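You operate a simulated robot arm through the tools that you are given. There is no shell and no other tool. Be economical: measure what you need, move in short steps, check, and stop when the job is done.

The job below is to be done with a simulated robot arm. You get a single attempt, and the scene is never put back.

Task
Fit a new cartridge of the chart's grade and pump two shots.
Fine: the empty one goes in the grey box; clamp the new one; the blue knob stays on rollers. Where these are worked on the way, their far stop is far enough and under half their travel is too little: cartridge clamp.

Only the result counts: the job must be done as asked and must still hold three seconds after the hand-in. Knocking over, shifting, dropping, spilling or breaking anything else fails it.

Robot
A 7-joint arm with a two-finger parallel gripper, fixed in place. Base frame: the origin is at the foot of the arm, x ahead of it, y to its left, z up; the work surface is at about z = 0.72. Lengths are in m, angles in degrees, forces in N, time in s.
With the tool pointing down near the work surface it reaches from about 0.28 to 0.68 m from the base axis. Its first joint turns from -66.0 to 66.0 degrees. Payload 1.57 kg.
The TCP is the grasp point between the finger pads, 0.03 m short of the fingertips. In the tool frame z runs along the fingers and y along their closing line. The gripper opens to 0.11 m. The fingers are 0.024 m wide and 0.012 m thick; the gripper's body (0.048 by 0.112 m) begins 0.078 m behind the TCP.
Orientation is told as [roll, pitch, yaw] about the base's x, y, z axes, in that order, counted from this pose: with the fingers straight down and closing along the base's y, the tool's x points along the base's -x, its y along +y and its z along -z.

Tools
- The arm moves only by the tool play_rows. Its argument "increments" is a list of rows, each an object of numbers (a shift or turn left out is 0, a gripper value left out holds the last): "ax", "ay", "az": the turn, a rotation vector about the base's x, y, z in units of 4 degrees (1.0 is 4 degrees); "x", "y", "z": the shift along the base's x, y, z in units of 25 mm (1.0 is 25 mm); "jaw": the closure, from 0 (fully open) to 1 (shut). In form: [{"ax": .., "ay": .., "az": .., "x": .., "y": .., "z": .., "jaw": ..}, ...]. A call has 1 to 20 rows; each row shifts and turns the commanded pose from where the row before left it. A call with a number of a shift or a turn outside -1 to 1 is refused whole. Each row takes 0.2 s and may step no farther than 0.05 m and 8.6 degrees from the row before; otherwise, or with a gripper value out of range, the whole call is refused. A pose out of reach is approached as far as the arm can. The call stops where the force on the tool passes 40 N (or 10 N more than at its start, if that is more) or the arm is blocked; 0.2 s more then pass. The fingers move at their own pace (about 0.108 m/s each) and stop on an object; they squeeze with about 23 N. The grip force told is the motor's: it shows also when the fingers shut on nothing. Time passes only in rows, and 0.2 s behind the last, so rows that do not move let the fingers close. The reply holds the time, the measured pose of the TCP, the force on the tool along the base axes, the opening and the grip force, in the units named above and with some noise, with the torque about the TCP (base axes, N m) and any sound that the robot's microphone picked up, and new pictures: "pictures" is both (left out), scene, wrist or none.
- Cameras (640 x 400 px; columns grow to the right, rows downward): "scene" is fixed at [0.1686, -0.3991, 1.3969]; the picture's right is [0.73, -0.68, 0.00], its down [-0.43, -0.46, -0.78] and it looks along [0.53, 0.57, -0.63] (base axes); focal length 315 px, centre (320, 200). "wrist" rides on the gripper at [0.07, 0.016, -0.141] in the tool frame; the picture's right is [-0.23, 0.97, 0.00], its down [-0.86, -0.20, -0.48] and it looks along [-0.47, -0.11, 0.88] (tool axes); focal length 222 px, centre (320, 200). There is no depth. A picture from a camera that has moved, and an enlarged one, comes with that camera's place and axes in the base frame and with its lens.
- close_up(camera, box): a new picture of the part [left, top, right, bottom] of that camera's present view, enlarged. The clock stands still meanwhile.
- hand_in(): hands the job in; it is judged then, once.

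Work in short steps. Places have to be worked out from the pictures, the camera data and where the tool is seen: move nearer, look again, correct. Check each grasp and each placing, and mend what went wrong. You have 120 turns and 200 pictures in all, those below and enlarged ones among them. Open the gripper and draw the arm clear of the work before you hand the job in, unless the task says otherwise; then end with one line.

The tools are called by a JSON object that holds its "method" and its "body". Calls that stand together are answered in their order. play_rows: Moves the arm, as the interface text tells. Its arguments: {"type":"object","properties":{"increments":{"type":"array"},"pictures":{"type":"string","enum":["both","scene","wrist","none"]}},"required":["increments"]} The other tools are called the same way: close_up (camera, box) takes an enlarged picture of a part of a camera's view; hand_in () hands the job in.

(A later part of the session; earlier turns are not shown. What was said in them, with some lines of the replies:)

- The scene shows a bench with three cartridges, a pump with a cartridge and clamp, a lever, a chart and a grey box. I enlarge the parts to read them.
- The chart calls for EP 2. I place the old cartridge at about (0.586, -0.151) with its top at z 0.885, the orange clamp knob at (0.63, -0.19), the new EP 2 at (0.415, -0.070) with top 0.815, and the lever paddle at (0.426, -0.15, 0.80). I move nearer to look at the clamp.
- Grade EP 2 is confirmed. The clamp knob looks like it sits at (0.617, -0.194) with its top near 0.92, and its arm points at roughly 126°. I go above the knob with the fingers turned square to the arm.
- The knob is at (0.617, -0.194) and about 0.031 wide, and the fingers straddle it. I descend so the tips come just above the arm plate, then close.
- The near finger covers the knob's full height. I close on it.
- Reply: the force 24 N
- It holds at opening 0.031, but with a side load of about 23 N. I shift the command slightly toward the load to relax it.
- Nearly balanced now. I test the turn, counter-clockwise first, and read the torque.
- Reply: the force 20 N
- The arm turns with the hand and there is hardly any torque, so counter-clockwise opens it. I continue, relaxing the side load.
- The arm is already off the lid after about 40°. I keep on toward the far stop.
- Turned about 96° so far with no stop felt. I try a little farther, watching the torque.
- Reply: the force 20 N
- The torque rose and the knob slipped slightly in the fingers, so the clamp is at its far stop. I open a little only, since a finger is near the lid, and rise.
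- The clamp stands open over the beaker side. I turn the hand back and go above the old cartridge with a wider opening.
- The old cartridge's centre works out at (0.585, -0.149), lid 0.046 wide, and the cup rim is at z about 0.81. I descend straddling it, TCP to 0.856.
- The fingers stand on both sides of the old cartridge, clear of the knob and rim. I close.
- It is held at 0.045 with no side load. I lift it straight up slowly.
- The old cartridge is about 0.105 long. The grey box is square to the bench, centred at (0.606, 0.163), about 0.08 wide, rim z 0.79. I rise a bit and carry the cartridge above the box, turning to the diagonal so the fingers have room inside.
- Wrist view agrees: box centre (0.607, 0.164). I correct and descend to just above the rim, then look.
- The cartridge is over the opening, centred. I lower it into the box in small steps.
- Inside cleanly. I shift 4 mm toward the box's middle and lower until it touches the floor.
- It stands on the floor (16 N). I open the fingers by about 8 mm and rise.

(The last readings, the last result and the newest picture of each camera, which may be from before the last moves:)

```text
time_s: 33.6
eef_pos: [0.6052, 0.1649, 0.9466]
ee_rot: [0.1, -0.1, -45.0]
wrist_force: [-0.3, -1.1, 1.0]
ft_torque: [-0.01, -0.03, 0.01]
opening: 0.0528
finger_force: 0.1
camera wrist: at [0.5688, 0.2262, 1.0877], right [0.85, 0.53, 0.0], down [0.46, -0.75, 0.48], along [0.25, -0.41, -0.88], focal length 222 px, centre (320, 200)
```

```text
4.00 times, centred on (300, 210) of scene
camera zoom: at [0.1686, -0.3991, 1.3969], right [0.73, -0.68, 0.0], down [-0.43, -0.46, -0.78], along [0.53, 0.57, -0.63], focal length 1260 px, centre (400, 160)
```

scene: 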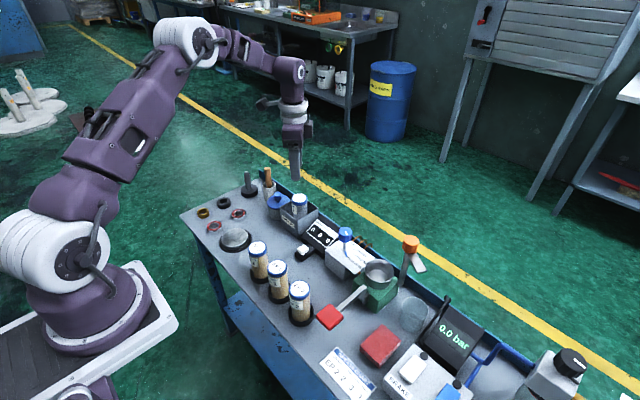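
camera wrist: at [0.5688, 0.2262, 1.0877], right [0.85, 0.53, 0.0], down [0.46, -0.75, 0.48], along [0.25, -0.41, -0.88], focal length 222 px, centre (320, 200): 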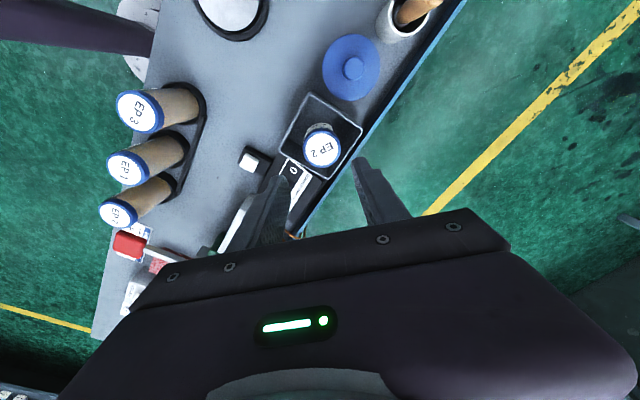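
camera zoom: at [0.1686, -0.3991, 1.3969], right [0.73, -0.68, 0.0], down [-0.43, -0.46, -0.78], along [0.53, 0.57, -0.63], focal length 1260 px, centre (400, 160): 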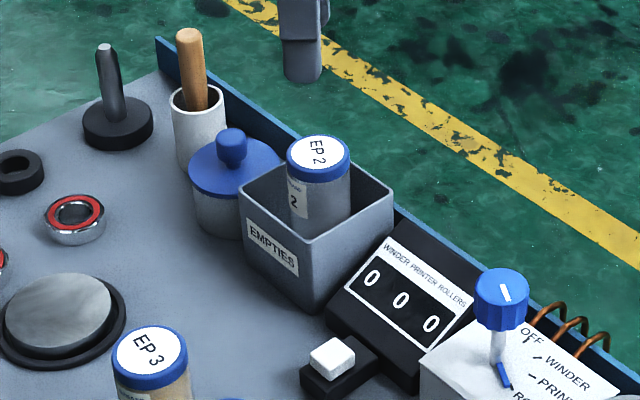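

The empty stands in the grey box. Now I go above the new EP 2 at (0.414, -0.070), keeping the diagonal hand turn, which clears both the paddle and EP 1.

{"method": "play_rows", "body": {"increments": [{"x": -0.637, "y": -0.783, "jaw": 0.25}, {"x": -0.637, "y": -0.783}, {"x": -0.637, "y": -0.783}, {"x": -0.637, "y": -0.783}, {"x": -0.637, "y": -0.783}, {"x": -0.637, "y": -0.783}, {"x": -0.637, "y": -0.783}, {"x": -0.637, "y": -0.783}, {"x": -0.637, "y": -0.783}, {"x": -0.637, "y": -0.783}, {"x": -0.637, "y": -0.783}, {"x": -0.637, "y": -0.783}]}}

{"method": "close_up", "body": {"camera": "wrist", "box": [220, 60, 420, 220]}}

```text
time_s: 36.2
eef_pos: [0.416, -0.0715, 0.9472]
ee_rot: [-0.1, 0.0, -45.1]
wrist_force: [-0.6, -0.3, 0.5]
ft_torque: [-0.03, 0.0, 0.01]
opening: 0.0826
finger_force: 0.1
camera wrist: at [0.3793, -0.0114, 1.0882], right [0.85, 0.53, 0.0], down [0.46, -0.75, 0.48], along [0.25, -0.41, -0.88], focal length 222 px, centre (320, 200)
```

scene: 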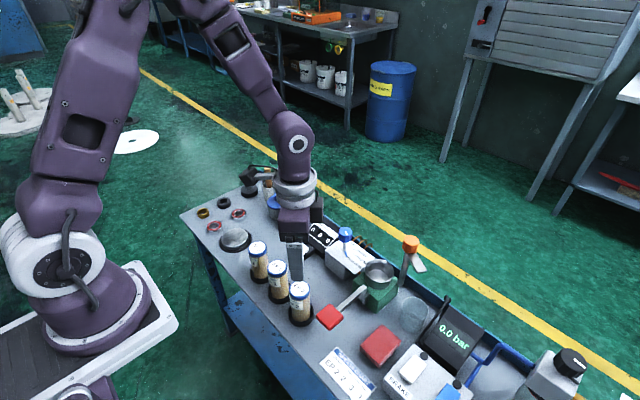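
wrist: 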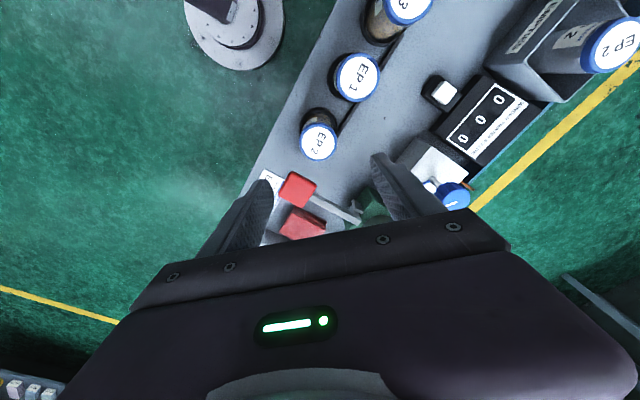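

```text
2.50 times, centred on (320, 140) of wrist
camera zoom: at [0.3793, -0.0114, 1.0882], right [0.85, 0.53, 0.0], down [0.46, -0.75, 0.48], along [0.25, -0.41, -0.88], focal length 555 px, centre (320, 350)
```

zoom: 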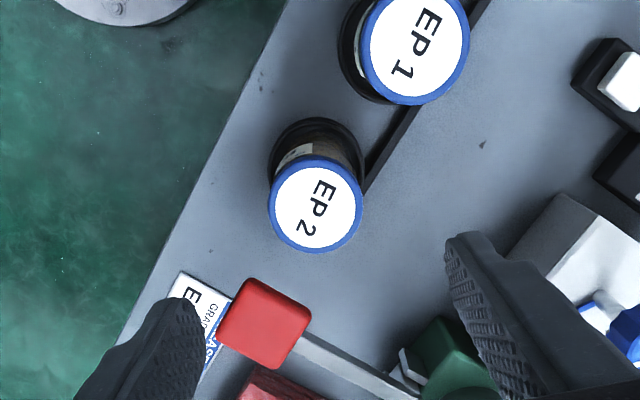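

New cartridge: lid centre (0.412, -0.0705), top 0.817. I descend to TCP 0.789.

{"method": "play_rows", "body": {"increments": [{"x": -0.15, "y": 0.04, "z": -0.9}, {"z": -1}, {"z": -1}, {"z": -1}, {"z": -0.9}, {"z": -0.8}, {"z": -0.7}]}}

{"method": "close_up", "body": {"camera": "scene", "box": [250, 240, 350, 340]}}

```text
time_s: 37.8
eef_pos: [0.4117, -0.0707, 0.7878]
ee_rot: [0.0, 0.0, -45.0]
wrist_force: [-0.1, 0.9, -0.2]
ft_torque: [-0.01, -0.03, -0.05]
opening: 0.0826
finger_force: 0.0
camera wrist: at [0.3757, -0.0101, 0.9285], right [0.85, 0.53, 0.0], down [0.46, -0.75, 0.48], along [0.25, -0.41, -0.88], focal length 222 px, centre (320, 200)
```

scene: 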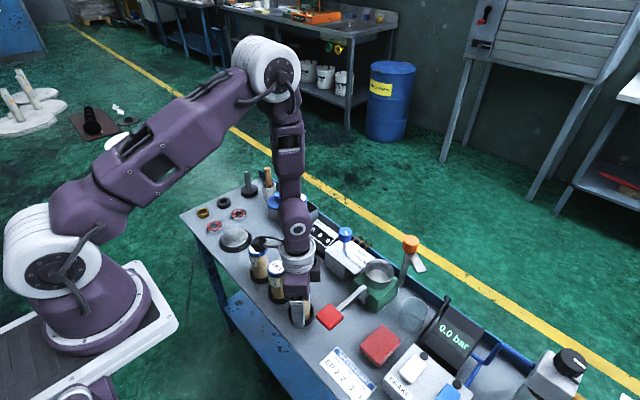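
wrist: 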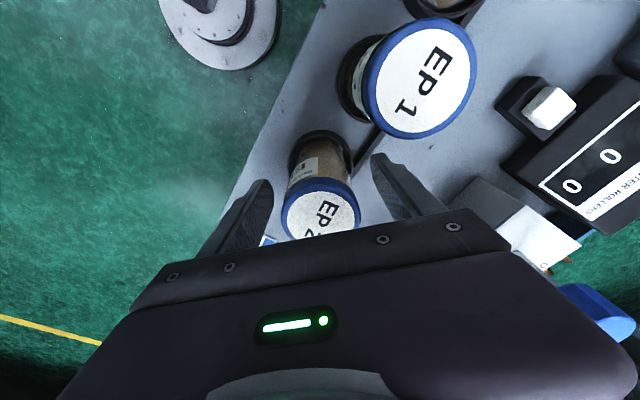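

```text
4.00 times, centred on (300, 290) of scene
camera zoom: at [0.1686, -0.3991, 1.3969], right [0.73, -0.68, 0.0], down [-0.43, -0.46, -0.78], along [0.53, 0.57, -0.63], focal length 1260 px, centre (400, -160)
```

zoom: 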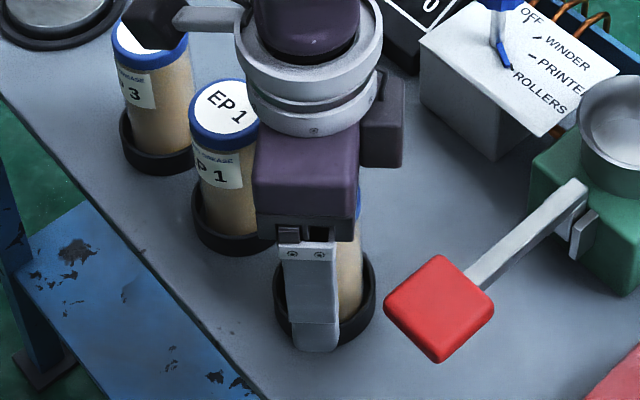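

{"method": "play_rows", "body": {"increments": [{"jaw": 0.5, "z": 0.1}, {"jaw": 1}, {}, {}], "pictures": "none"}}

```text
time_s: 38.8
eef_pos: [0.4124, -0.0702, 0.7917]
ee_rot: [0.0, 0.0, -45.0]
wrist_force: [0.3, 0.2, 0.3]
ft_torque: [-0.01, 0.01, 0.0]
opening: 0.0451
finger_force: 22.7
```

Gripped at 0.045 with no side load. I lift it straight out.

{"method": "play_rows", "body": {"increments": [{"z": 0.4}, {"z": 0.6}, {"z": 0.8}, {"z": 1}, {"z": 1}, {"z": 1}, {"z": 1}]}}

{"method": "close_up", "body": {"camera": "scene", "box": [250, 200, 350, 340]}}

```text
time_s: 40.4
eef_pos: [0.4138, -0.0701, 0.9359]
ee_rot: [0.0, 0.1, -45.0]
wrist_force: [0.6, 0.3, -1.3]
ft_torque: [0.0, 0.06, 0.01]
opening: 0.0451
finger_force: 22.9
camera wrist: at [0.3766, -0.0094, 1.0764], right [0.85, 0.53, 0.0], down [0.46, -0.75, 0.48], along [0.25, -0.41, -0.88], focal length 222 px, centre (320, 200)
```

scene: 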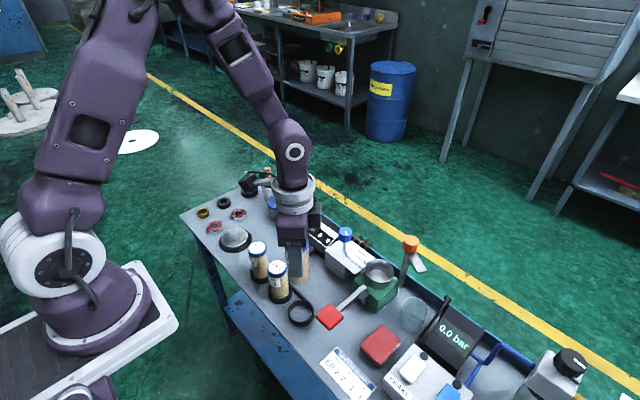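
wrist: 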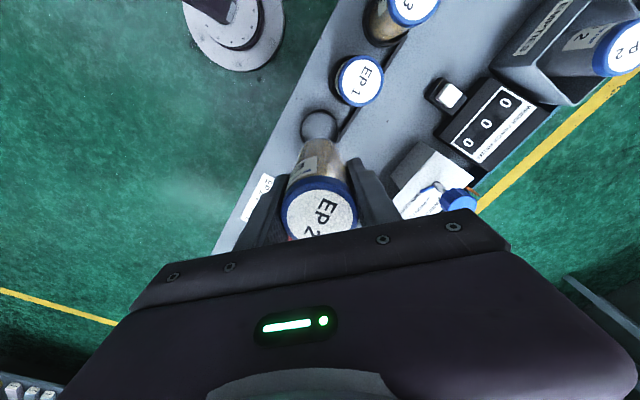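

```text
2.86 times, centred on (300, 270) of scene
camera zoom: at [0.1687, -0.3992, 1.3969], right [0.73, -0.68, 0.0], down [-0.43, -0.46, -0.78], along [0.53, 0.57, -0.63], focal length 900 px, centre (377, 0)
```

zoom: 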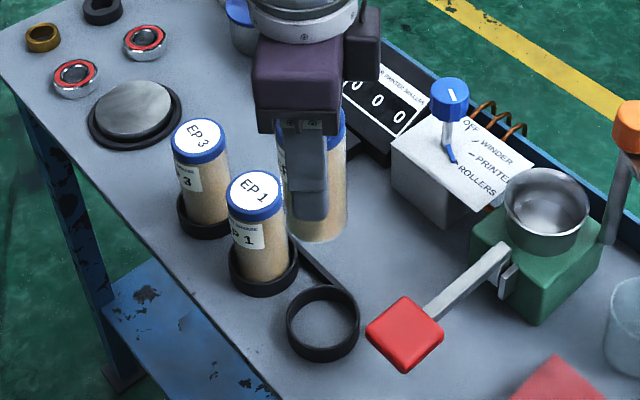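

EP 2 is held. I carry it to above the cup at (0.585, -0.150).

{"method": "play_rows", "body": {"increments": [{"x": 0.761, "y": -0.354}, {"x": 0.761, "y": -0.354}, {"x": 0.761, "y": -0.354}, {"x": 0.761, "y": -0.354}, {"x": 0.761, "y": -0.354}, {"x": 0.761, "y": -0.354}, {"x": 0.761, "y": -0.354}, {"x": 0.761, "y": -0.354}, {"x": 0.761, "y": -0.354}, {}]}}

{"method": "close_up", "body": {"camera": "scene", "box": [340, 190, 440, 310]}}

{"method": "close_up", "body": {"camera": "wrist", "box": [240, 80, 400, 240]}}

```text
time_s: 42.6
eef_pos: [0.5833, -0.1484, 0.9365]
ee_rot: [0.0, -0.1, -45.0]
wrist_force: [0.0, -0.4, -0.6]
ft_torque: [-0.02, -0.01, 0.01]
opening: 0.0451
finger_force: 22.4
camera wrist: at [0.5465, -0.0883, 1.0773], right [0.85, 0.53, 0.0], down [0.46, -0.75, 0.48], along [0.25, -0.41, -0.88], focal length 222 px, centre (320, 200)
```

scene: 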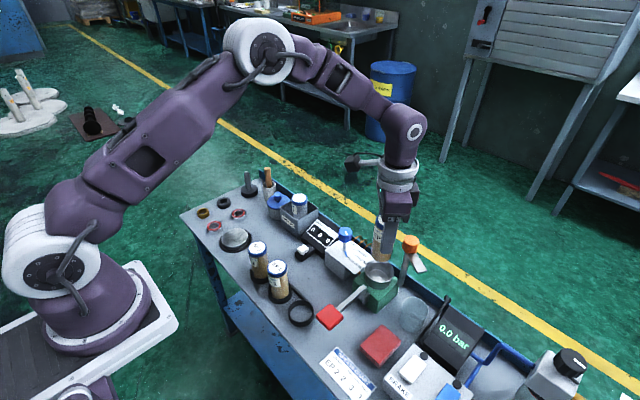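
wrist: 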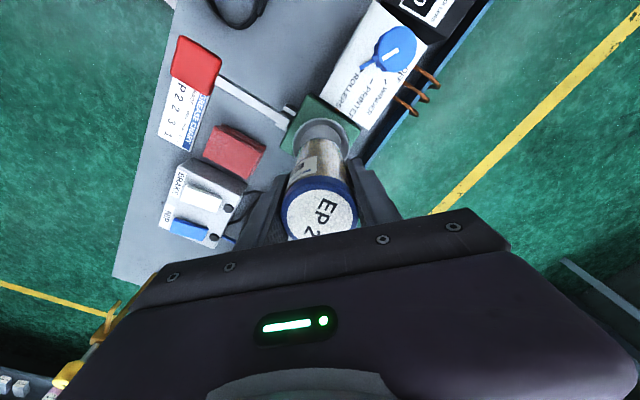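

```text
3.33 times, centred on (390, 250) of scene
camera zoom: at [0.1687, -0.3992, 1.3969], right [0.73, -0.68, 0.0], down [-0.43, -0.46, -0.78], along [0.53, 0.57, -0.63], focal length 1050 px, centre (87, 33)
```

zoom: 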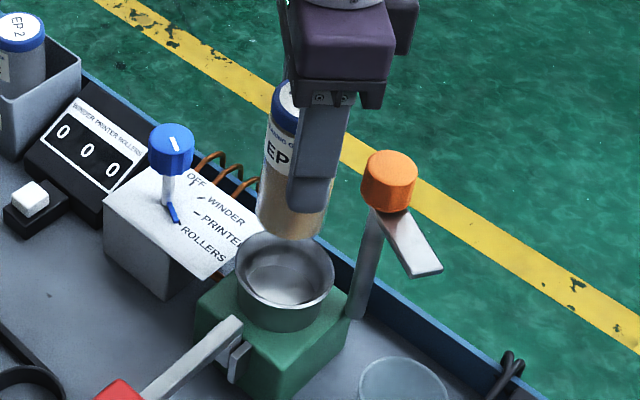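

```text
2.50 times, centred on (320, 160) of wrist
camera zoom: at [0.5465, -0.0883, 1.0773], right [0.85, 0.53, 0.0], down [0.46, -0.75, 0.48], along [0.25, -0.41, -0.88], focal length 555 px, centre (320, 300)
```

zoom: 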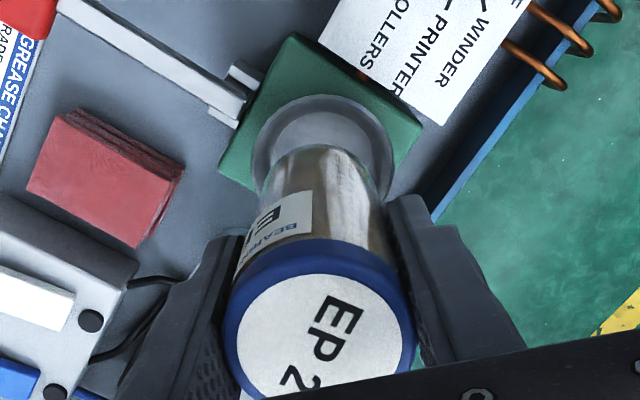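

Well aligned with the cup. I lower in steps until it seats (expected TCP about 0.857).

{"method": "play_rows", "body": {"increments": [{"x": 0.05, "y": -0.05, "z": -0.8}, {"z": -0.8}, {"z": -0.6}, {"z": -0.4}, {"z": -0.3}], "pictures": "none"}}

{"method": "close_up", "body": {"camera": "scene", "box": [340, 190, 440, 310]}}

```text
time_s: 43.8
eef_pos: [0.5818, -0.1512, 0.8629]
ee_rot: [0.0, 0.0, -45.1]
wrist_force: [1.4, 0.0, -0.7]
ft_torque: [-0.02, -0.06, 0.03]
opening: 0.0451
finger_force: 22.7
```

```text
3.33 times, centred on (390, 250) of scene
camera zoom: at [0.1687, -0.3992, 1.3969], right [0.73, -0.68, 0.0], down [-0.43, -0.46, -0.78], along [0.53, 0.57, -0.63], focal length 1050 px, centre (87, 33)
```

zoom: 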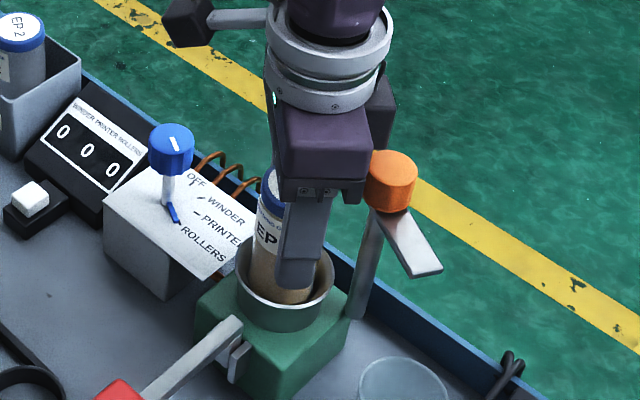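

{"method": "play_rows", "body": {"increments": [{"x": 0.06, "y": 0.03, "z": -0.08}, {"z": -0.08}, {"z": -0.08}, {"z": -0.08}], "pictures": "none"}}

```text
time_s: 44.8
eef_pos: [0.5859, -0.15, 0.8541]
ee_rot: [0.0, -0.1, -45.0]
wrist_force: [0.5, 0.2, -1.3]
ft_torque: [0.0, 0.03, 0.02]
opening: 0.0449
finger_force: 22.8
```

{"method": "play_rows", "body": {"increments": [{"z": -0.08}, {"z": -0.08}, {"z": -0.08}], "pictures": "none"}}

```text
time_s: 45.8
eef_pos: [0.5867, -0.1502, 0.852]
ee_rot: [0.1, -0.3, -44.9]
wrist_force: [-0.2, -0.6, 6.0]
ft_torque: [-0.08, 0.02, 0.08]
opening: 0.0447
finger_force: 22.6
stopped in row 3: the force on the tool passed its limit at 42 N (the readings are from after the stop); the commanded pose is now the measured one
```

Seated with a firm stop at 0.852. I open moderately and rise.

{"method": "play_rows", "body": {"increments": [{"jaw": 0.35}, {}, {}, {"z": 0.6}, {"z": 0.8}, {"z": 1}, {"z": 1}, {"z": 1}]}}

{"method": "close_up", "body": {"camera": "scene", "box": [350, 220, 440, 310]}}

{"method": "close_up", "body": {"camera": "wrist", "box": [240, 60, 400, 220]}}

```text
time_s: 47.6
eef_pos: [0.5854, -0.1504, 0.9609]
ee_rot: [0.1, -0.2, -45.1]
wrist_force: [0.4, -0.1, 0.3]
ft_torque: [-0.01, 0.0, -0.01]
opening: 0.0719
finger_force: 0.0
camera wrist: at [0.5489, -0.0895, 1.1017], right [0.85, 0.53, 0.0], down [0.46, -0.74, 0.48], along [0.25, -0.41, -0.88], focal length 222 px, centre (320, 200)
```

scene: 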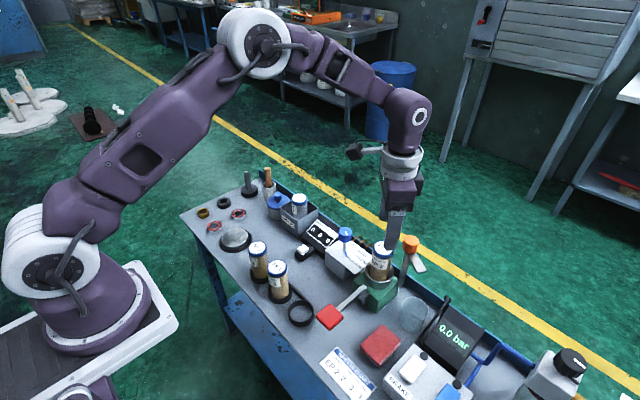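
wrist: 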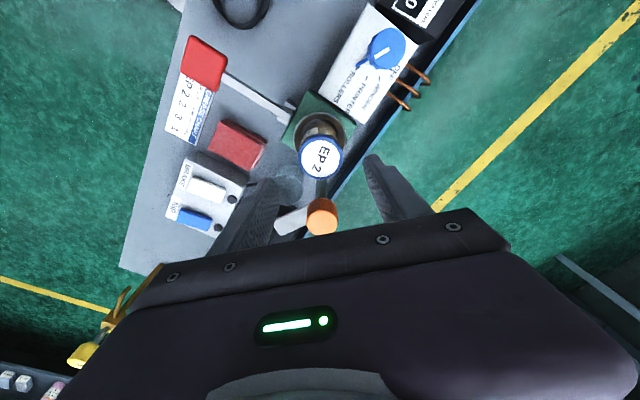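

```text
4.44 times, centred on (395, 265) of scene
camera zoom: at [0.1686, -0.3991, 1.3969], right [0.73, -0.68, 0.0], down [-0.43, -0.46, -0.78], along [0.53, 0.57, -0.63], focal length 1400 px, centre (-13, -89)
```

zoom: 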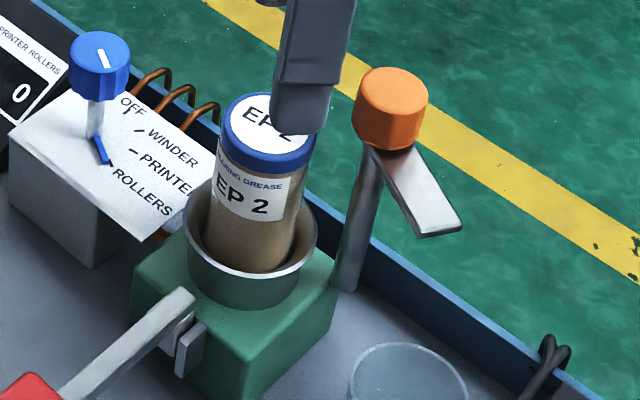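

```text
2.50 times, centred on (320, 140) of wrist
camera zoom: at [0.5489, -0.0895, 1.1017], right [0.85, 0.53, 0.0], down [0.46, -0.74, 0.48], along [0.25, -0.41, -0.88], focal length 555 px, centre (320, 350)
```

zoom: 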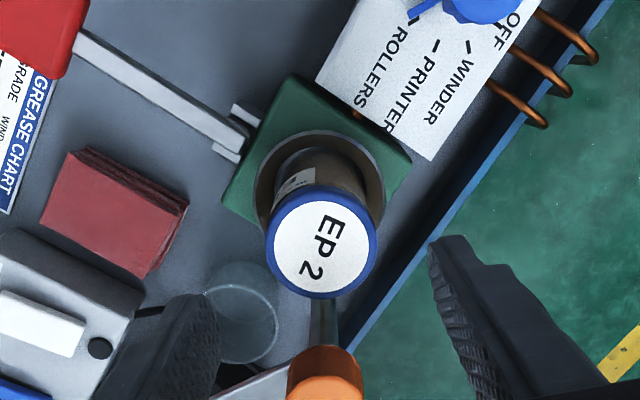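

The new cartridge sits exactly where the old one did. Now I go back to the clamp knob, turning the hand to about +55° above it.

{"method": "play_rows", "body": {"increments": [{"z": 1, "jaw": 0.52}, {"az": 1, "x": 0.065, "y": -0.0916}, {"az": 1, "x": 0.065, "y": -0.0916}, {"az": 1, "x": 0.065, "y": -0.0916}, {"az": 1, "x": 0.065, "y": -0.0916}, {"az": 1, "x": 0.065, "y": -0.0916}, {"az": 1, "x": 0.065, "y": -0.0916}, {"az": 1, "x": 0.065, "y": -0.0916}, {"az": 1, "x": 0.065, "y": -0.0916}, {"az": 1, "x": 0.065, "y": -0.0916}, {"az": 1, "x": 0.065, "y": -0.0916}, {"az": 1, "x": 0.065, "y": -0.0916}, {"az": 1, "x": 0.065, "y": -0.0916}, {"az": 1, "x": 0.065, "y": -0.0916}, {"az": 1, "x": 0.065, "y": -0.0916}, {"az": 1, "x": 0.065, "y": -0.0916}, {"az": 1, "x": 0.065, "y": -0.0916}, {"az": 1, "x": 0.065, "y": -0.0916}, {"az": 1, "x": 0.065, "y": -0.0916}, {"az": 1, "x": 0.065, "y": -0.0916}], "pictures": "none"}}

{"method": "play_rows", "body": {"increments": [{"az": 1}, {"az": 1}, {"az": 1}, {"az": 1}, {"az": 1}, {"az": 1}, {}], "pictures": "wrist"}}

{"method": "close_up", "body": {"camera": "wrist", "box": [240, 60, 400, 220]}}

```text
time_s: 51.8
eef_pos: [0.6172, -0.1936, 0.9862]
ee_rot: [0.1, -0.1, 31.0]
wrist_force: [-0.5, 0.5, 0.9]
ft_torque: [0.04, -0.01, 0.01]
opening: 0.0528
finger_force: 0.1
```

```text
time_s: 53.4
eef_pos: [0.6165, -0.1943, 0.986]
ee_rot: [0.0, -0.3, 55.2]
wrist_force: [1.2, 0.2, -0.6]
ft_torque: [-0.02, -0.02, 0.01]
opening: 0.0529
finger_force: 0.0
camera wrist: at [0.5645, -0.243, 1.126], right [-0.67, 0.74, 0.0], down [0.65, 0.59, 0.48], along [0.36, 0.32, -0.88], focal length 222 px, centre (320, 200)
```

wrist: 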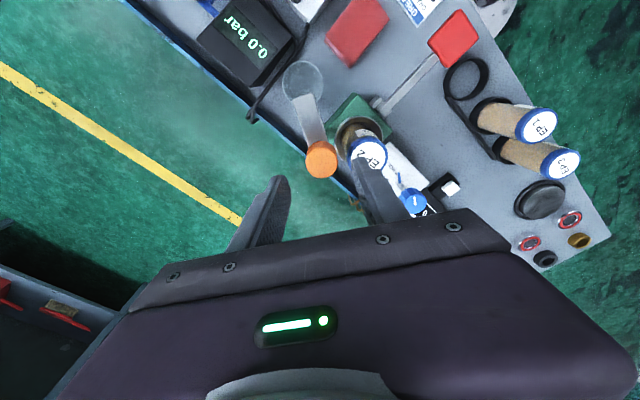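

```text
2.50 times, centred on (320, 140) of wrist
camera zoom: at [0.5645, -0.243, 1.126], right [-0.67, 0.74, 0.0], down [0.65, 0.59, 0.48], along [0.36, 0.32, -0.88], focal length 555 px, centre (320, 350)
```

zoom: 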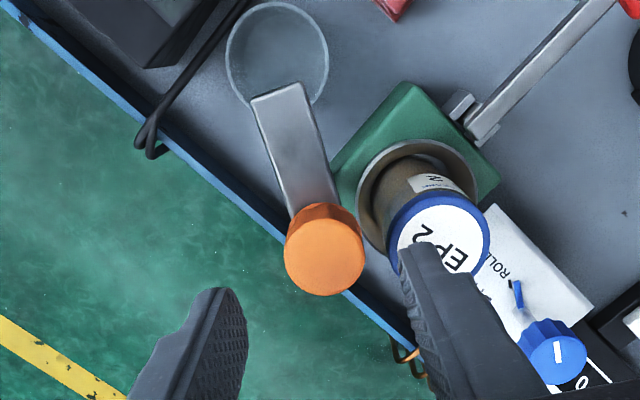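

The hand is centred on the knob, (0.617, -0.194). I descend to 0.928 and grip.

{"method": "play_rows", "body": {"increments": [{"z": -0.8}, {"z": -0.8}, {"z": -0.72}, {}, {"jaw": 0.8}, {"jaw": 1}, {}, {}], "pictures": "wrist"}}

```text
time_s: 55.2
eef_pos: [0.6165, -0.1942, 0.9286]
ee_rot: [0.1, -0.2, 55.0]
wrist_force: [0.3, 0.4, -4.6]
ft_torque: [0.01, 0.04, -0.05]
opening: 0.0313
finger_force: 40.3
camera wrist: at [0.5632, -0.2416, 1.0678], right [-0.67, 0.74, 0.0], down [0.65, 0.58, 0.48], along [0.36, 0.32, -0.88], focal length 222 px, centre (320, 200)
```

wrist: 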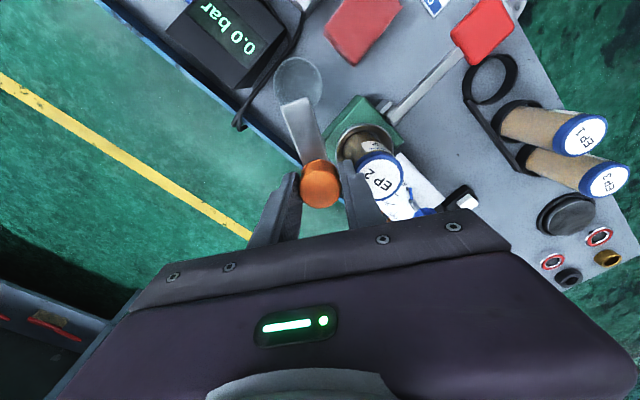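

Clean grip. I turn clockwise to close the clamp, first 80°.

{"method": "play_rows", "body": {"increments": [{"az": -1}, {"az": -1}, {"az": -1}, {"az": -1}, {"az": -1}, {"az": -1}, {"az": -1}, {"az": -1}, {"az": -1}, {"az": -1}], "pictures": "none"}}

{"method": "play_rows", "body": {"increments": [{"az": -1}, {"az": -1}, {"az": -1}, {"az": -1}, {"az": -1}, {"az": -1}, {"az": -1}, {"az": -1}, {"az": -1}, {"az": -1}], "pictures": "wrist"}}

```text
time_s: 57.4
eef_pos: [0.6173, -0.1939, 0.928]
ee_rot: [0.1, -0.1, 15.0]
wrist_force: [-14.4, 8.5, -7.8]
ft_torque: [0.02, 1.13, 0.04]
opening: 0.0313
finger_force: 40.2
```

```text
time_s: 59.6
eef_pos: [0.616, -0.1941, 0.928]
ee_rot: [-0.1, -0.1, -25.1]
wrist_force: [-11.7, 5.1, -16.3]
ft_torque: [0.35, 0.71, 0.01]
opening: 0.0309
finger_force: 40.0
camera wrist: at [0.5609, -0.1499, 1.0686], right [0.62, 0.79, 0.0], down [0.69, -0.54, 0.48], along [0.38, -0.3, -0.88], focal length 222 px, centre (320, 200)
```

wrist: 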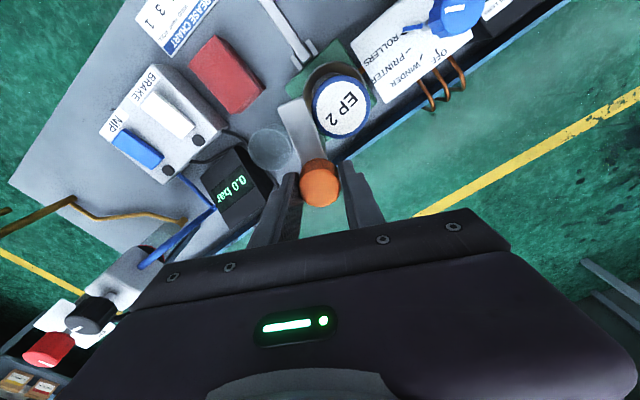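

The arm reaches the lid edge. I keep turning in smaller batches and watch for the closing stop.

{"method": "play_rows", "body": {"increments": [{"az": -1, "x": -0.05, "y": 0.02, "z": -0.04}, {"az": -1}, {"az": -1}, {"az": -1}, {"az": -1}, {"az": -1}], "pictures": "wrist"}}

```text
time_s: 61.0
eef_pos: [0.6156, -0.1948, 0.9283]
ee_rot: [0.1, -0.4, -49.1]
wrist_force: [-0.9, -10.5, 10.0]
ft_torque: [0.29, 0.38, 0.03]
opening: 0.0314
finger_force: 40.4
camera wrist: at [0.583, -0.1307, 1.0684], right [0.88, 0.47, 0.0], down [0.41, -0.77, 0.48], along [0.23, -0.43, -0.87], focal length 222 px, centre (320, 200)
```

wrist: 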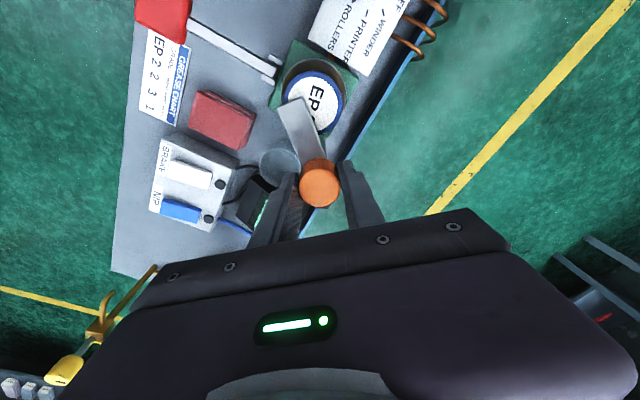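

{"method": "play_rows", "body": {"increments": [{"az": -1}, {"az": -1}, {"az": -1}, {"az": -1}, {"az": -1}], "pictures": "wrist"}}

{"method": "close_up", "body": {"camera": "scene", "box": [350, 220, 440, 310]}}

```text
time_s: 62.2
eef_pos: [0.6153, -0.1933, 0.9267]
ee_rot: [0.1, -0.2, -69.1]
wrist_force: [1.8, -11.2, 21.0]
ft_torque: [-0.3, -0.21, 0.46]
opening: 0.0315
finger_force: 39.7
camera wrist: at [0.6063, -0.1226, 1.0669], right [0.99, 0.14, 0.0], down [0.12, -0.87, 0.48], along [0.07, -0.48, -0.88], focal length 222 px, centre (320, 200)
```

wrist: 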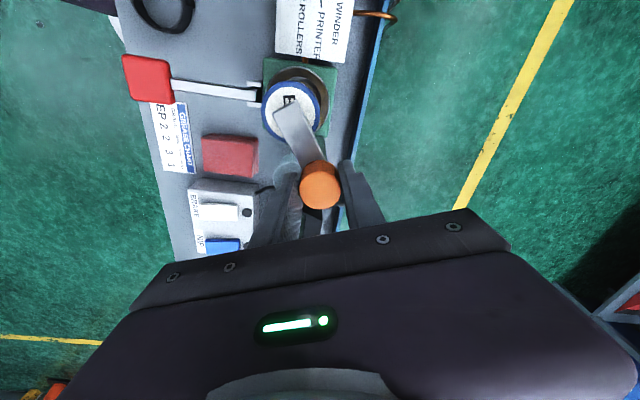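

```text
4.44 times, centred on (395, 265) of scene
camera zoom: at [0.1683, -0.3993, 1.3969], right [0.73, -0.68, 0.0], down [-0.43, -0.46, -0.78], along [0.53, 0.57, -0.63], focal length 1400 px, centre (-13, -89)
```

zoom: 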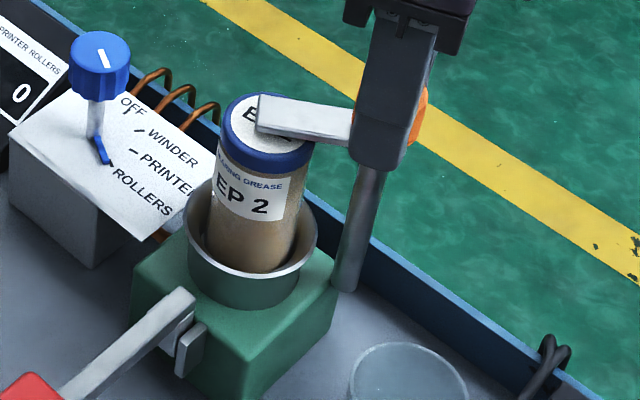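

The arm is back exactly where it was at the start, and the torque of 0.46 shows the closing stop. I release and rise.

{"method": "play_rows", "body": {"increments": [{"jaw": 0.55}, {}, {}, {"z": 0.8}, {"z": 1}, {"z": 1}, {"z": 1}], "pictures": "wrist"}}

{"method": "close_up", "body": {"camera": "scene", "box": [350, 220, 440, 310]}}

{"method": "close_up", "body": {"camera": "scene", "box": [280, 240, 400, 360]}}

```text
time_s: 63.8
eef_pos: [0.616, -0.1933, 1.0217]
ee_rot: [0.0, -0.3, -69.1]
wrist_force: [0.0, 0.3, -0.1]
ft_torque: [0.0, 0.03, 0.0]
opening: 0.0494
finger_force: 0.0
camera wrist: at [0.6072, -0.122, 1.1625], right [0.99, 0.14, 0.0], down [0.12, -0.87, 0.48], along [0.07, -0.48, -0.88], focal length 222 px, centre (320, 200)
```

wrist: 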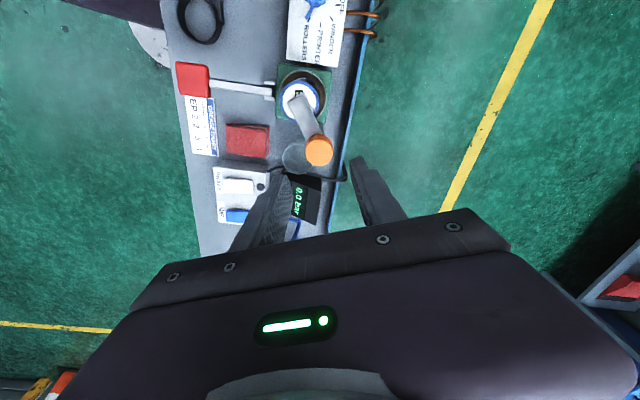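

```text
4.44 times, centred on (395, 265) of scene
camera zoom: at [0.1686, -0.3991, 1.3969], right [0.73, -0.68, 0.0], down [-0.43, -0.46, -0.78], along [0.53, 0.57, -0.63], focal length 1400 px, centre (-13, -89)
```

zoom: 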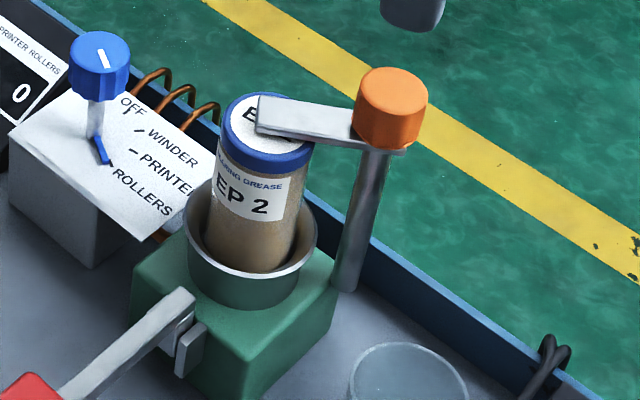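

```text
3.33 times, centred on (340, 300) of scene
camera zoom: at [0.1686, -0.3991, 1.3969], right [0.73, -0.68, 0.0], down [-0.43, -0.46, -0.78], along [0.53, 0.57, -0.63], focal length 1050 px, centre (253, -133)
```

zoom: 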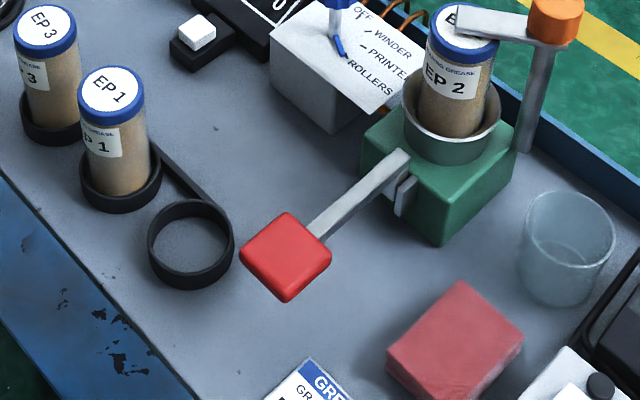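

Clamped, knob still on ROLLERS. Next the pump: I close the fingers and go above the red paddle at (0.426, -0.15).

{"method": "play_rows", "body": {"increments": [{"x": -0.42, "y": 0.096, "az": 0.958, "jaw": 1}, {"x": -0.42, "y": 0.096, "az": 0.958}, {"x": -0.42, "y": 0.096, "az": 0.958}, {"x": -0.42, "y": 0.096, "az": 0.958}, {"x": -0.42, "y": 0.096, "az": 0.958}, {"x": -0.42, "y": 0.096, "az": 0.958}, {"x": -0.42, "y": 0.096, "az": 0.958}, {"x": -0.42, "y": 0.096, "az": 0.958}, {"x": -0.42, "y": 0.096, "az": 0.958}, {"x": -0.42, "y": 0.096, "az": 0.958}, {"x": -0.42, "y": 0.096, "az": 0.958, "z": -0.5}, {"x": -0.42, "y": 0.096, "az": 0.958, "z": -0.5}, {"x": -0.42, "y": 0.096, "az": 0.958, "z": -0.5}, {"x": -0.42, "y": 0.096, "az": 0.958, "z": -0.5}, {"x": -0.42, "y": 0.096, "az": 0.958, "z": -0.5}, {"x": -0.42, "y": 0.096, "az": 0.958, "z": -0.5}, {"x": -0.42, "y": 0.096, "az": 0.958, "z": -0.5}, {"x": -0.42, "y": 0.096, "az": 0.958, "z": -0.5}]}}

{"method": "close_up", "body": {"camera": "wrist", "box": [240, 60, 400, 220]}}

```text
time_s: 67.6
eef_pos: [0.4261, -0.1508, 0.9209]
ee_rot: [0.0, -0.3, 0.0]
wrist_force: [-0.2, 0.8, 0.1]
ft_torque: [-0.03, 0.03, -0.03]
opening: 0.0
finger_force: 21.3
camera wrist: at [0.3564, -0.1351, 1.0617], right [0.23, 0.97, 0.0], down [0.85, -0.2, 0.48], along [0.47, -0.11, -0.88], focal length 222 px, centre (320, 200)
```

scene: 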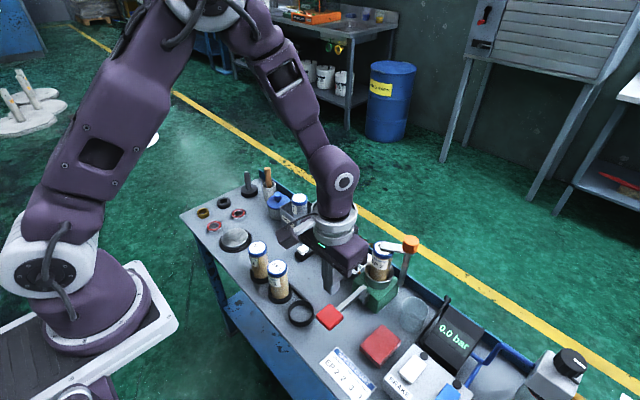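
wrist: 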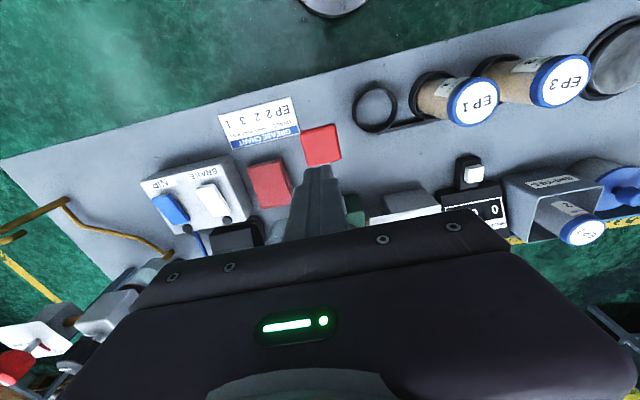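

```text
2.50 times, centred on (320, 140) of wrist
camera zoom: at [0.3564, -0.1351, 1.0617], right [0.23, 0.97, 0.0], down [0.85, -0.2, 0.48], along [0.47, -0.11, -0.88], focal length 555 px, centre (320, 350)
```

zoom: 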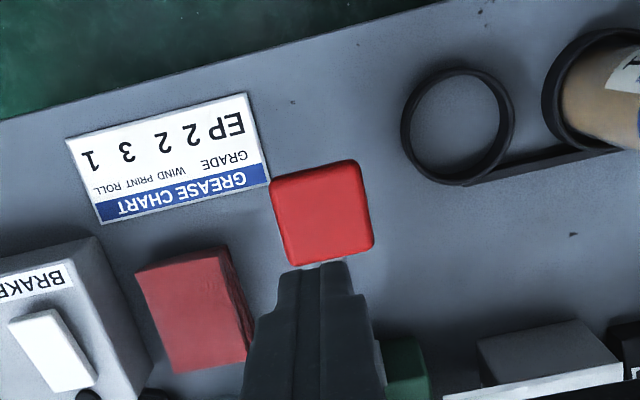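

The paddle is right below the fingertips at (0.4245, -0.150). I go down to just touch it.

{"method": "play_rows", "body": {"increments": [{"z": -1}, {"z": -1}, {"z": -1}, {"z": -0.4}, {"z": -0.3}], "pictures": "scene"}}

{"method": "close_up", "body": {"camera": "scene", "box": [280, 240, 400, 360]}}

```text
time_s: 68.8
eef_pos: [0.4268, -0.1503, 0.8281]
ee_rot: [-0.1, -0.2, -0.1]
wrist_force: [-2.4, 0.0, 3.8]
ft_torque: [-0.03, 0.05, -0.03]
opening: 0.0001
finger_force: 21.4
```

scene: 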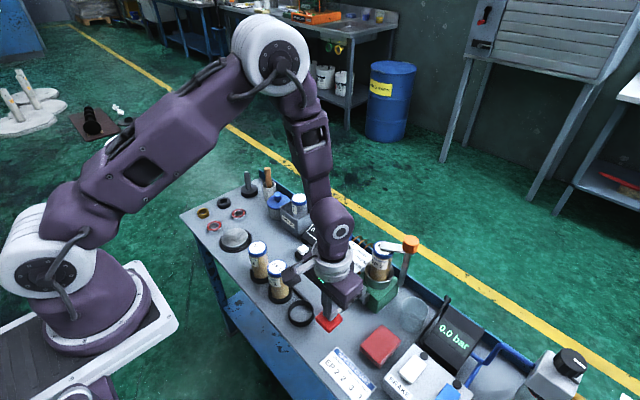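

```text
3.33 times, centred on (340, 300) of scene
camera zoom: at [0.1685, -0.3991, 1.3969], right [0.73, -0.68, 0.0], down [-0.43, -0.46, -0.78], along [0.53, 0.57, -0.63], focal length 1050 px, centre (253, -133)
```

zoom: 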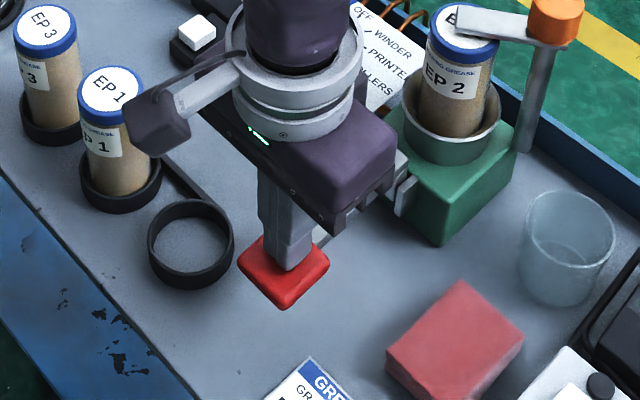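

Contact at TCP 0.828 (4 N). I press down in small steps.

{"method": "play_rows", "body": {"increments": [{"z": -0.2}, {"z": -0.2}, {"z": -0.2}, {"z": -0.2}, {"z": -0.2}], "pictures": "none"}}

```text
time_s: 70.0
eef_pos: [0.4255, -0.1513, 0.8049]
ee_rot: [0.1, -0.3, -0.1]
wrist_force: [-6.0, -0.3, 8.5]
ft_torque: [-0.01, 0.1, 0.01]
opening: 0.0002
finger_force: 20.7
```

{"method": "play_rows", "body": {"increments": [{"z": -0.2}, {"z": -0.2}, {"z": -0.2}, {"z": -0.2}, {"z": -0.2}], "pictures": "none"}}

{"method": "close_up", "body": {"camera": "scene", "box": [280, 210, 400, 360]}}

```text
time_s: 70.7
eef_pos: [0.4262, -0.1502, 0.7967]
ee_rot: [0.0, -0.1, -0.1]
wrist_force: [-6.7, 4.2, 25.6]
ft_torque: [0.09, -0.13, 0.12]
opening: 0.0
finger_force: 21.2
stopped in row 3: the force on the tool passed its limit at 52 N (the readings are from after the stop); the commanded pose is now the measured one
```

```text
2.67 times, centred on (340, 285) of scene
camera zoom: at [0.1682, -0.3989, 1.397], right [0.73, -0.68, 0.0], down [-0.43, -0.46, -0.78], along [0.53, 0.57, -0.63], focal length 840 px, centre (267, -27)
```

zoom: 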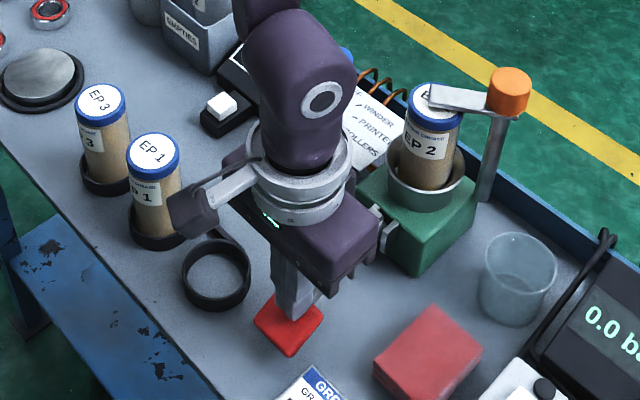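

The lever hit its lower stop (tips at 0.767, about 0.034 of travel). I rise fully to see whether it springs back and what the counter shows.

{"method": "play_rows", "body": {"increments": [{"z": 0.6}, {"z": 0.8}, {"z": 1}, {"z": 1}, {}], "pictures": "wrist"}}

{"method": "close_up", "body": {"camera": "wrist", "box": [380, 140, 560, 260]}}

{"method": "close_up", "body": {"camera": "scene", "box": [280, 210, 400, 360]}}

```text
time_s: 71.8
eef_pos: [0.4273, -0.1504, 0.8806]
ee_rot: [0.0, -0.2, -0.1]
wrist_force: [0.5, 0.1, -0.1]
ft_torque: [0.02, 0.02, -0.01]
opening: 0.0
finger_force: 21.9
camera wrist: at [0.3575, -0.1343, 1.0209], right [0.23, 0.97, 0.0], down [0.85, -0.2, 0.48], along [0.47, -0.11, -0.88], focal length 222 px, centre (320, 200)
```

wrist: 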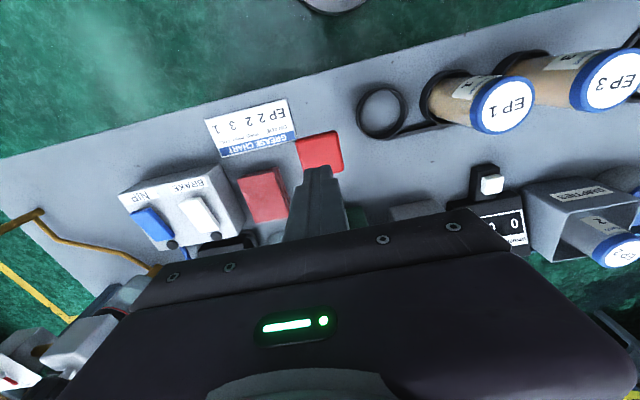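

```text
3.33 times, centred on (470, 200) of wrist
camera zoom: at [0.3575, -0.1343, 1.0209], right [0.23, 0.97, 0.0], down [0.85, -0.2, 0.48], along [0.47, -0.11, -0.88], focal length 740 px, centre (-180, 200)
```

zoom: 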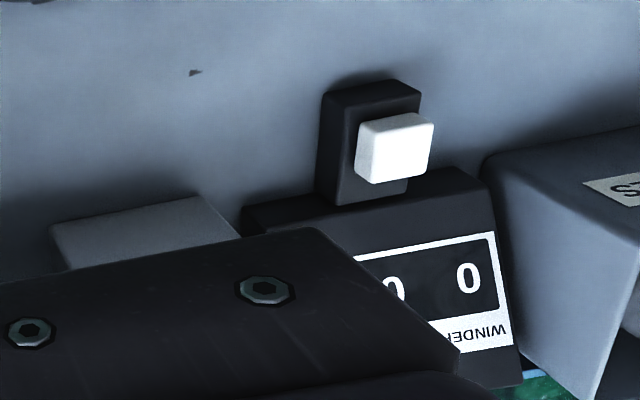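

```text
2.67 times, centred on (340, 285) of scene
camera zoom: at [0.1686, -0.3991, 1.3969], right [0.73, -0.68, 0.0], down [-0.43, -0.46, -0.78], along [0.53, 0.57, -0.63], focal length 840 px, centre (267, -27)
```

zoom: 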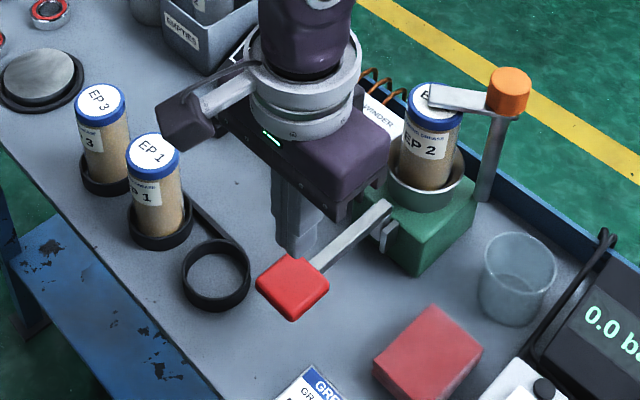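

The lever looks sprung back. I rise farther to read the rollers counter.

{"method": "play_rows", "body": {"increments": [{"z": 1}, {"z": 1}, {"z": 1}, {"z": 1}, {"z": 1, "y": -0.5}], "pictures": "none"}}

{"method": "close_up", "body": {"camera": "wrist", "box": [380, 120, 560, 240]}}

{"method": "close_up", "body": {"camera": "scene", "box": [280, 210, 400, 360]}}

```text
time_s: 73.0
eef_pos: [0.4261, -0.1637, 1.0067]
ee_rot: [-0.1, -0.2, -0.1]
wrist_force: [-0.7, -0.6, 1.0]
ft_torque: [-0.02, -0.03, -0.04]
opening: 0.0001
finger_force: 21.6
```

```text
3.33 times, centred on (470, 180) of wrist
camera zoom: at [0.3569, -0.1468, 1.1461], right [0.23, 0.97, 0.0], down [0.85, -0.2, 0.48], along [0.47, -0.11, -0.88], focal length 740 px, centre (-180, 267)
```

zoom: 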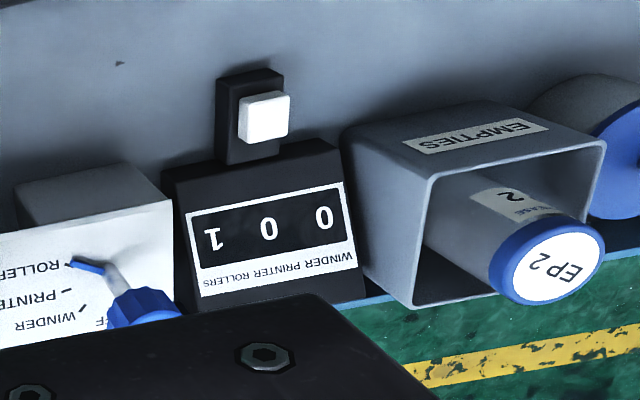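

```text
2.67 times, centred on (340, 285) of scene
camera zoom: at [0.1686, -0.3991, 1.3969], right [0.73, -0.68, 0.0], down [-0.43, -0.46, -0.78], along [0.53, 0.57, -0.63], focal length 840 px, centre (267, -27)
```

zoom: 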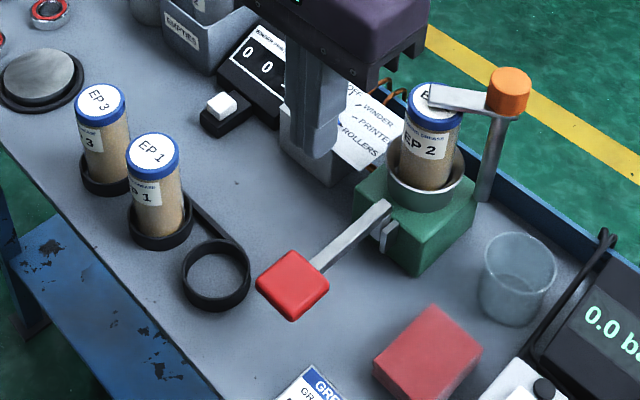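

Rollers counter reads 1 and the lever is back up. I do the second stroke the same way.

{"method": "play_rows", "body": {"increments": [{"z": -1, "y": 0.5}, {"z": -1}, {"z": -1}, {"z": -1}, {"z": -1}, {"z": -1}, {"z": -0.8}, {"z": -0.2}, {"z": -0.2}, {"z": -0.2}, {"z": -0.2}, {"z": -0.2}, {"z": -0.2}, {"z": -0.2}, {"z": -0.2}, {"z": -0.2}], "pictures": "none"}}

```text
time_s: 76.4
eef_pos: [0.4276, -0.152, 0.7968]
ee_rot: [0.0, -0.1, -0.1]
wrist_force: [-6.5, 5.5, 27.2]
ft_torque: [0.13, -0.12, 0.11]
opening: 0.0
finger_force: 21.7
stopped in row 16: the force on the tool passed its limit at 55 N (the readings are from after the stop); the commanded pose is now the measured one
```

The lever reached the same bottom stop again. I rise and read the counter.

{"method": "play_rows", "body": {"increments": [{"z": 0.6}, {"z": 0.8}, {"z": 1}, {"z": 1}, {"z": 1}, {"z": 1}, {"z": 1}, {"z": 1}, {"z": 1, "y": -0.5, "jaw": 0.3}, {"z": 1}], "pictures": "scene"}}

{"method": "close_up", "body": {"camera": "wrist", "box": [380, 120, 560, 240]}}

{"method": "close_up", "body": {"camera": "scene", "box": [280, 220, 440, 340]}}

```text
time_s: 78.6
eef_pos: [0.4263, -0.1623, 1.0298]
ee_rot: [0.0, -0.1, -0.1]
wrist_force: [0.4, 0.3, 0.6]
ft_torque: [0.0, -0.02, 0.01]
opening: 0.077
finger_force: 0.1
```

scene: 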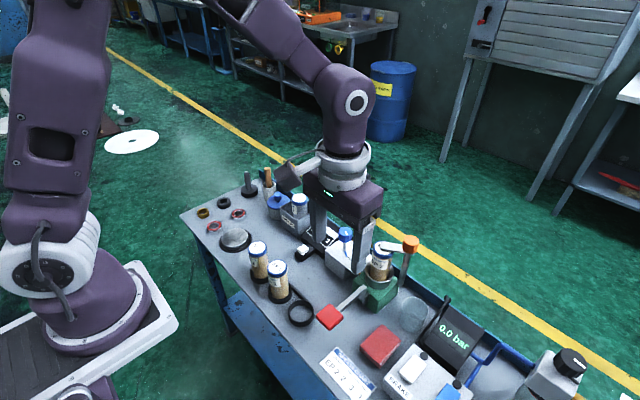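

```text
3.33 times, centred on (470, 180) of wrist
camera zoom: at [0.3571, -0.146, 1.1704], right [0.23, 0.97, 0.0], down [0.85, -0.2, 0.48], along [0.47, -0.11, -0.88], focal length 740 px, centre (-180, 267)
```

zoom: 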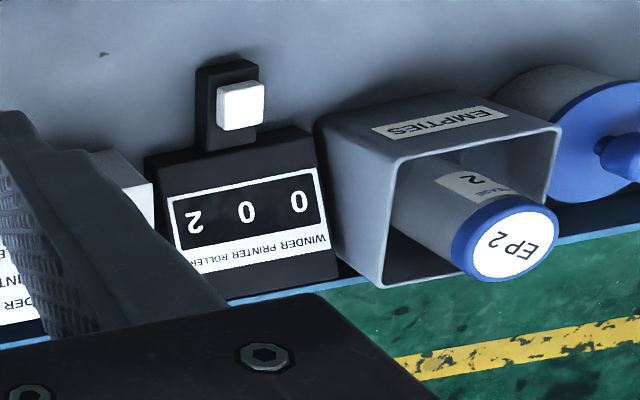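

```text
3.33 times, centred on (360, 280) of scene
camera zoom: at [0.1686, -0.3991, 1.3969], right [0.73, -0.68, 0.0], down [-0.43, -0.46, -0.78], along [0.53, 0.57, -0.63], focal length 1050 px, centre (187, -67)
```

zoom: 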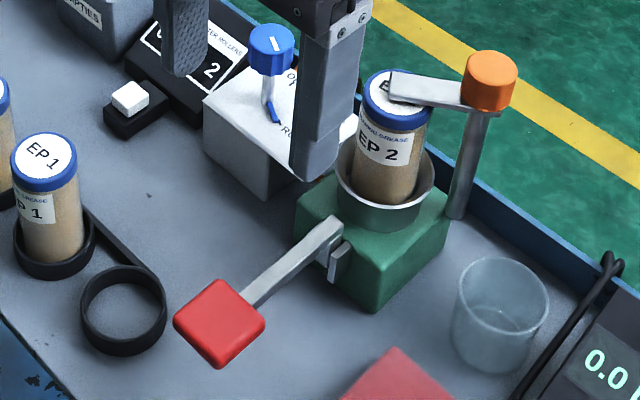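

The rollers counter reads 2 and the others 0. The clamp is closed, the blue knob is on ROLLERS, the empty is in the grey box, and the gripper is open. I draw the arm a little higher, then hand in.

{"method": "play_rows", "body": {"increments": [{"z": 1}, {"z": 1}, {"z": 1, "x": -0.5}, {"z": 1, "x": -0.5, "jaw": 0}, {}], "pictures": "scene"}}

```text
time_s: 79.8
eef_pos: [0.3992, -0.1611, 1.131]
ee_rot: [-0.1, 0.0, -0.1]
wrist_force: [0.5, -0.1, -0.7]
ft_torque: [0.02, 0.02, 0.04]
opening: 0.1102
finger_force: 0.1
```

scene: 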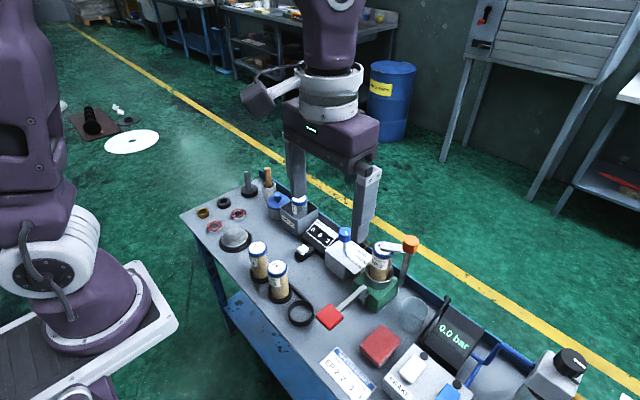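

The arm is clear of the bench and everything stands as asked, so I hand the job in.

{"method": "hand_in", "body": {}}

```text
The job is handed in.
```

The new EP 2 cartridge is fitted and clamped, the empty is in the grey box, the blue knob is still on ROLLERS, and two shots were pumped (the rollers counter reads 2).
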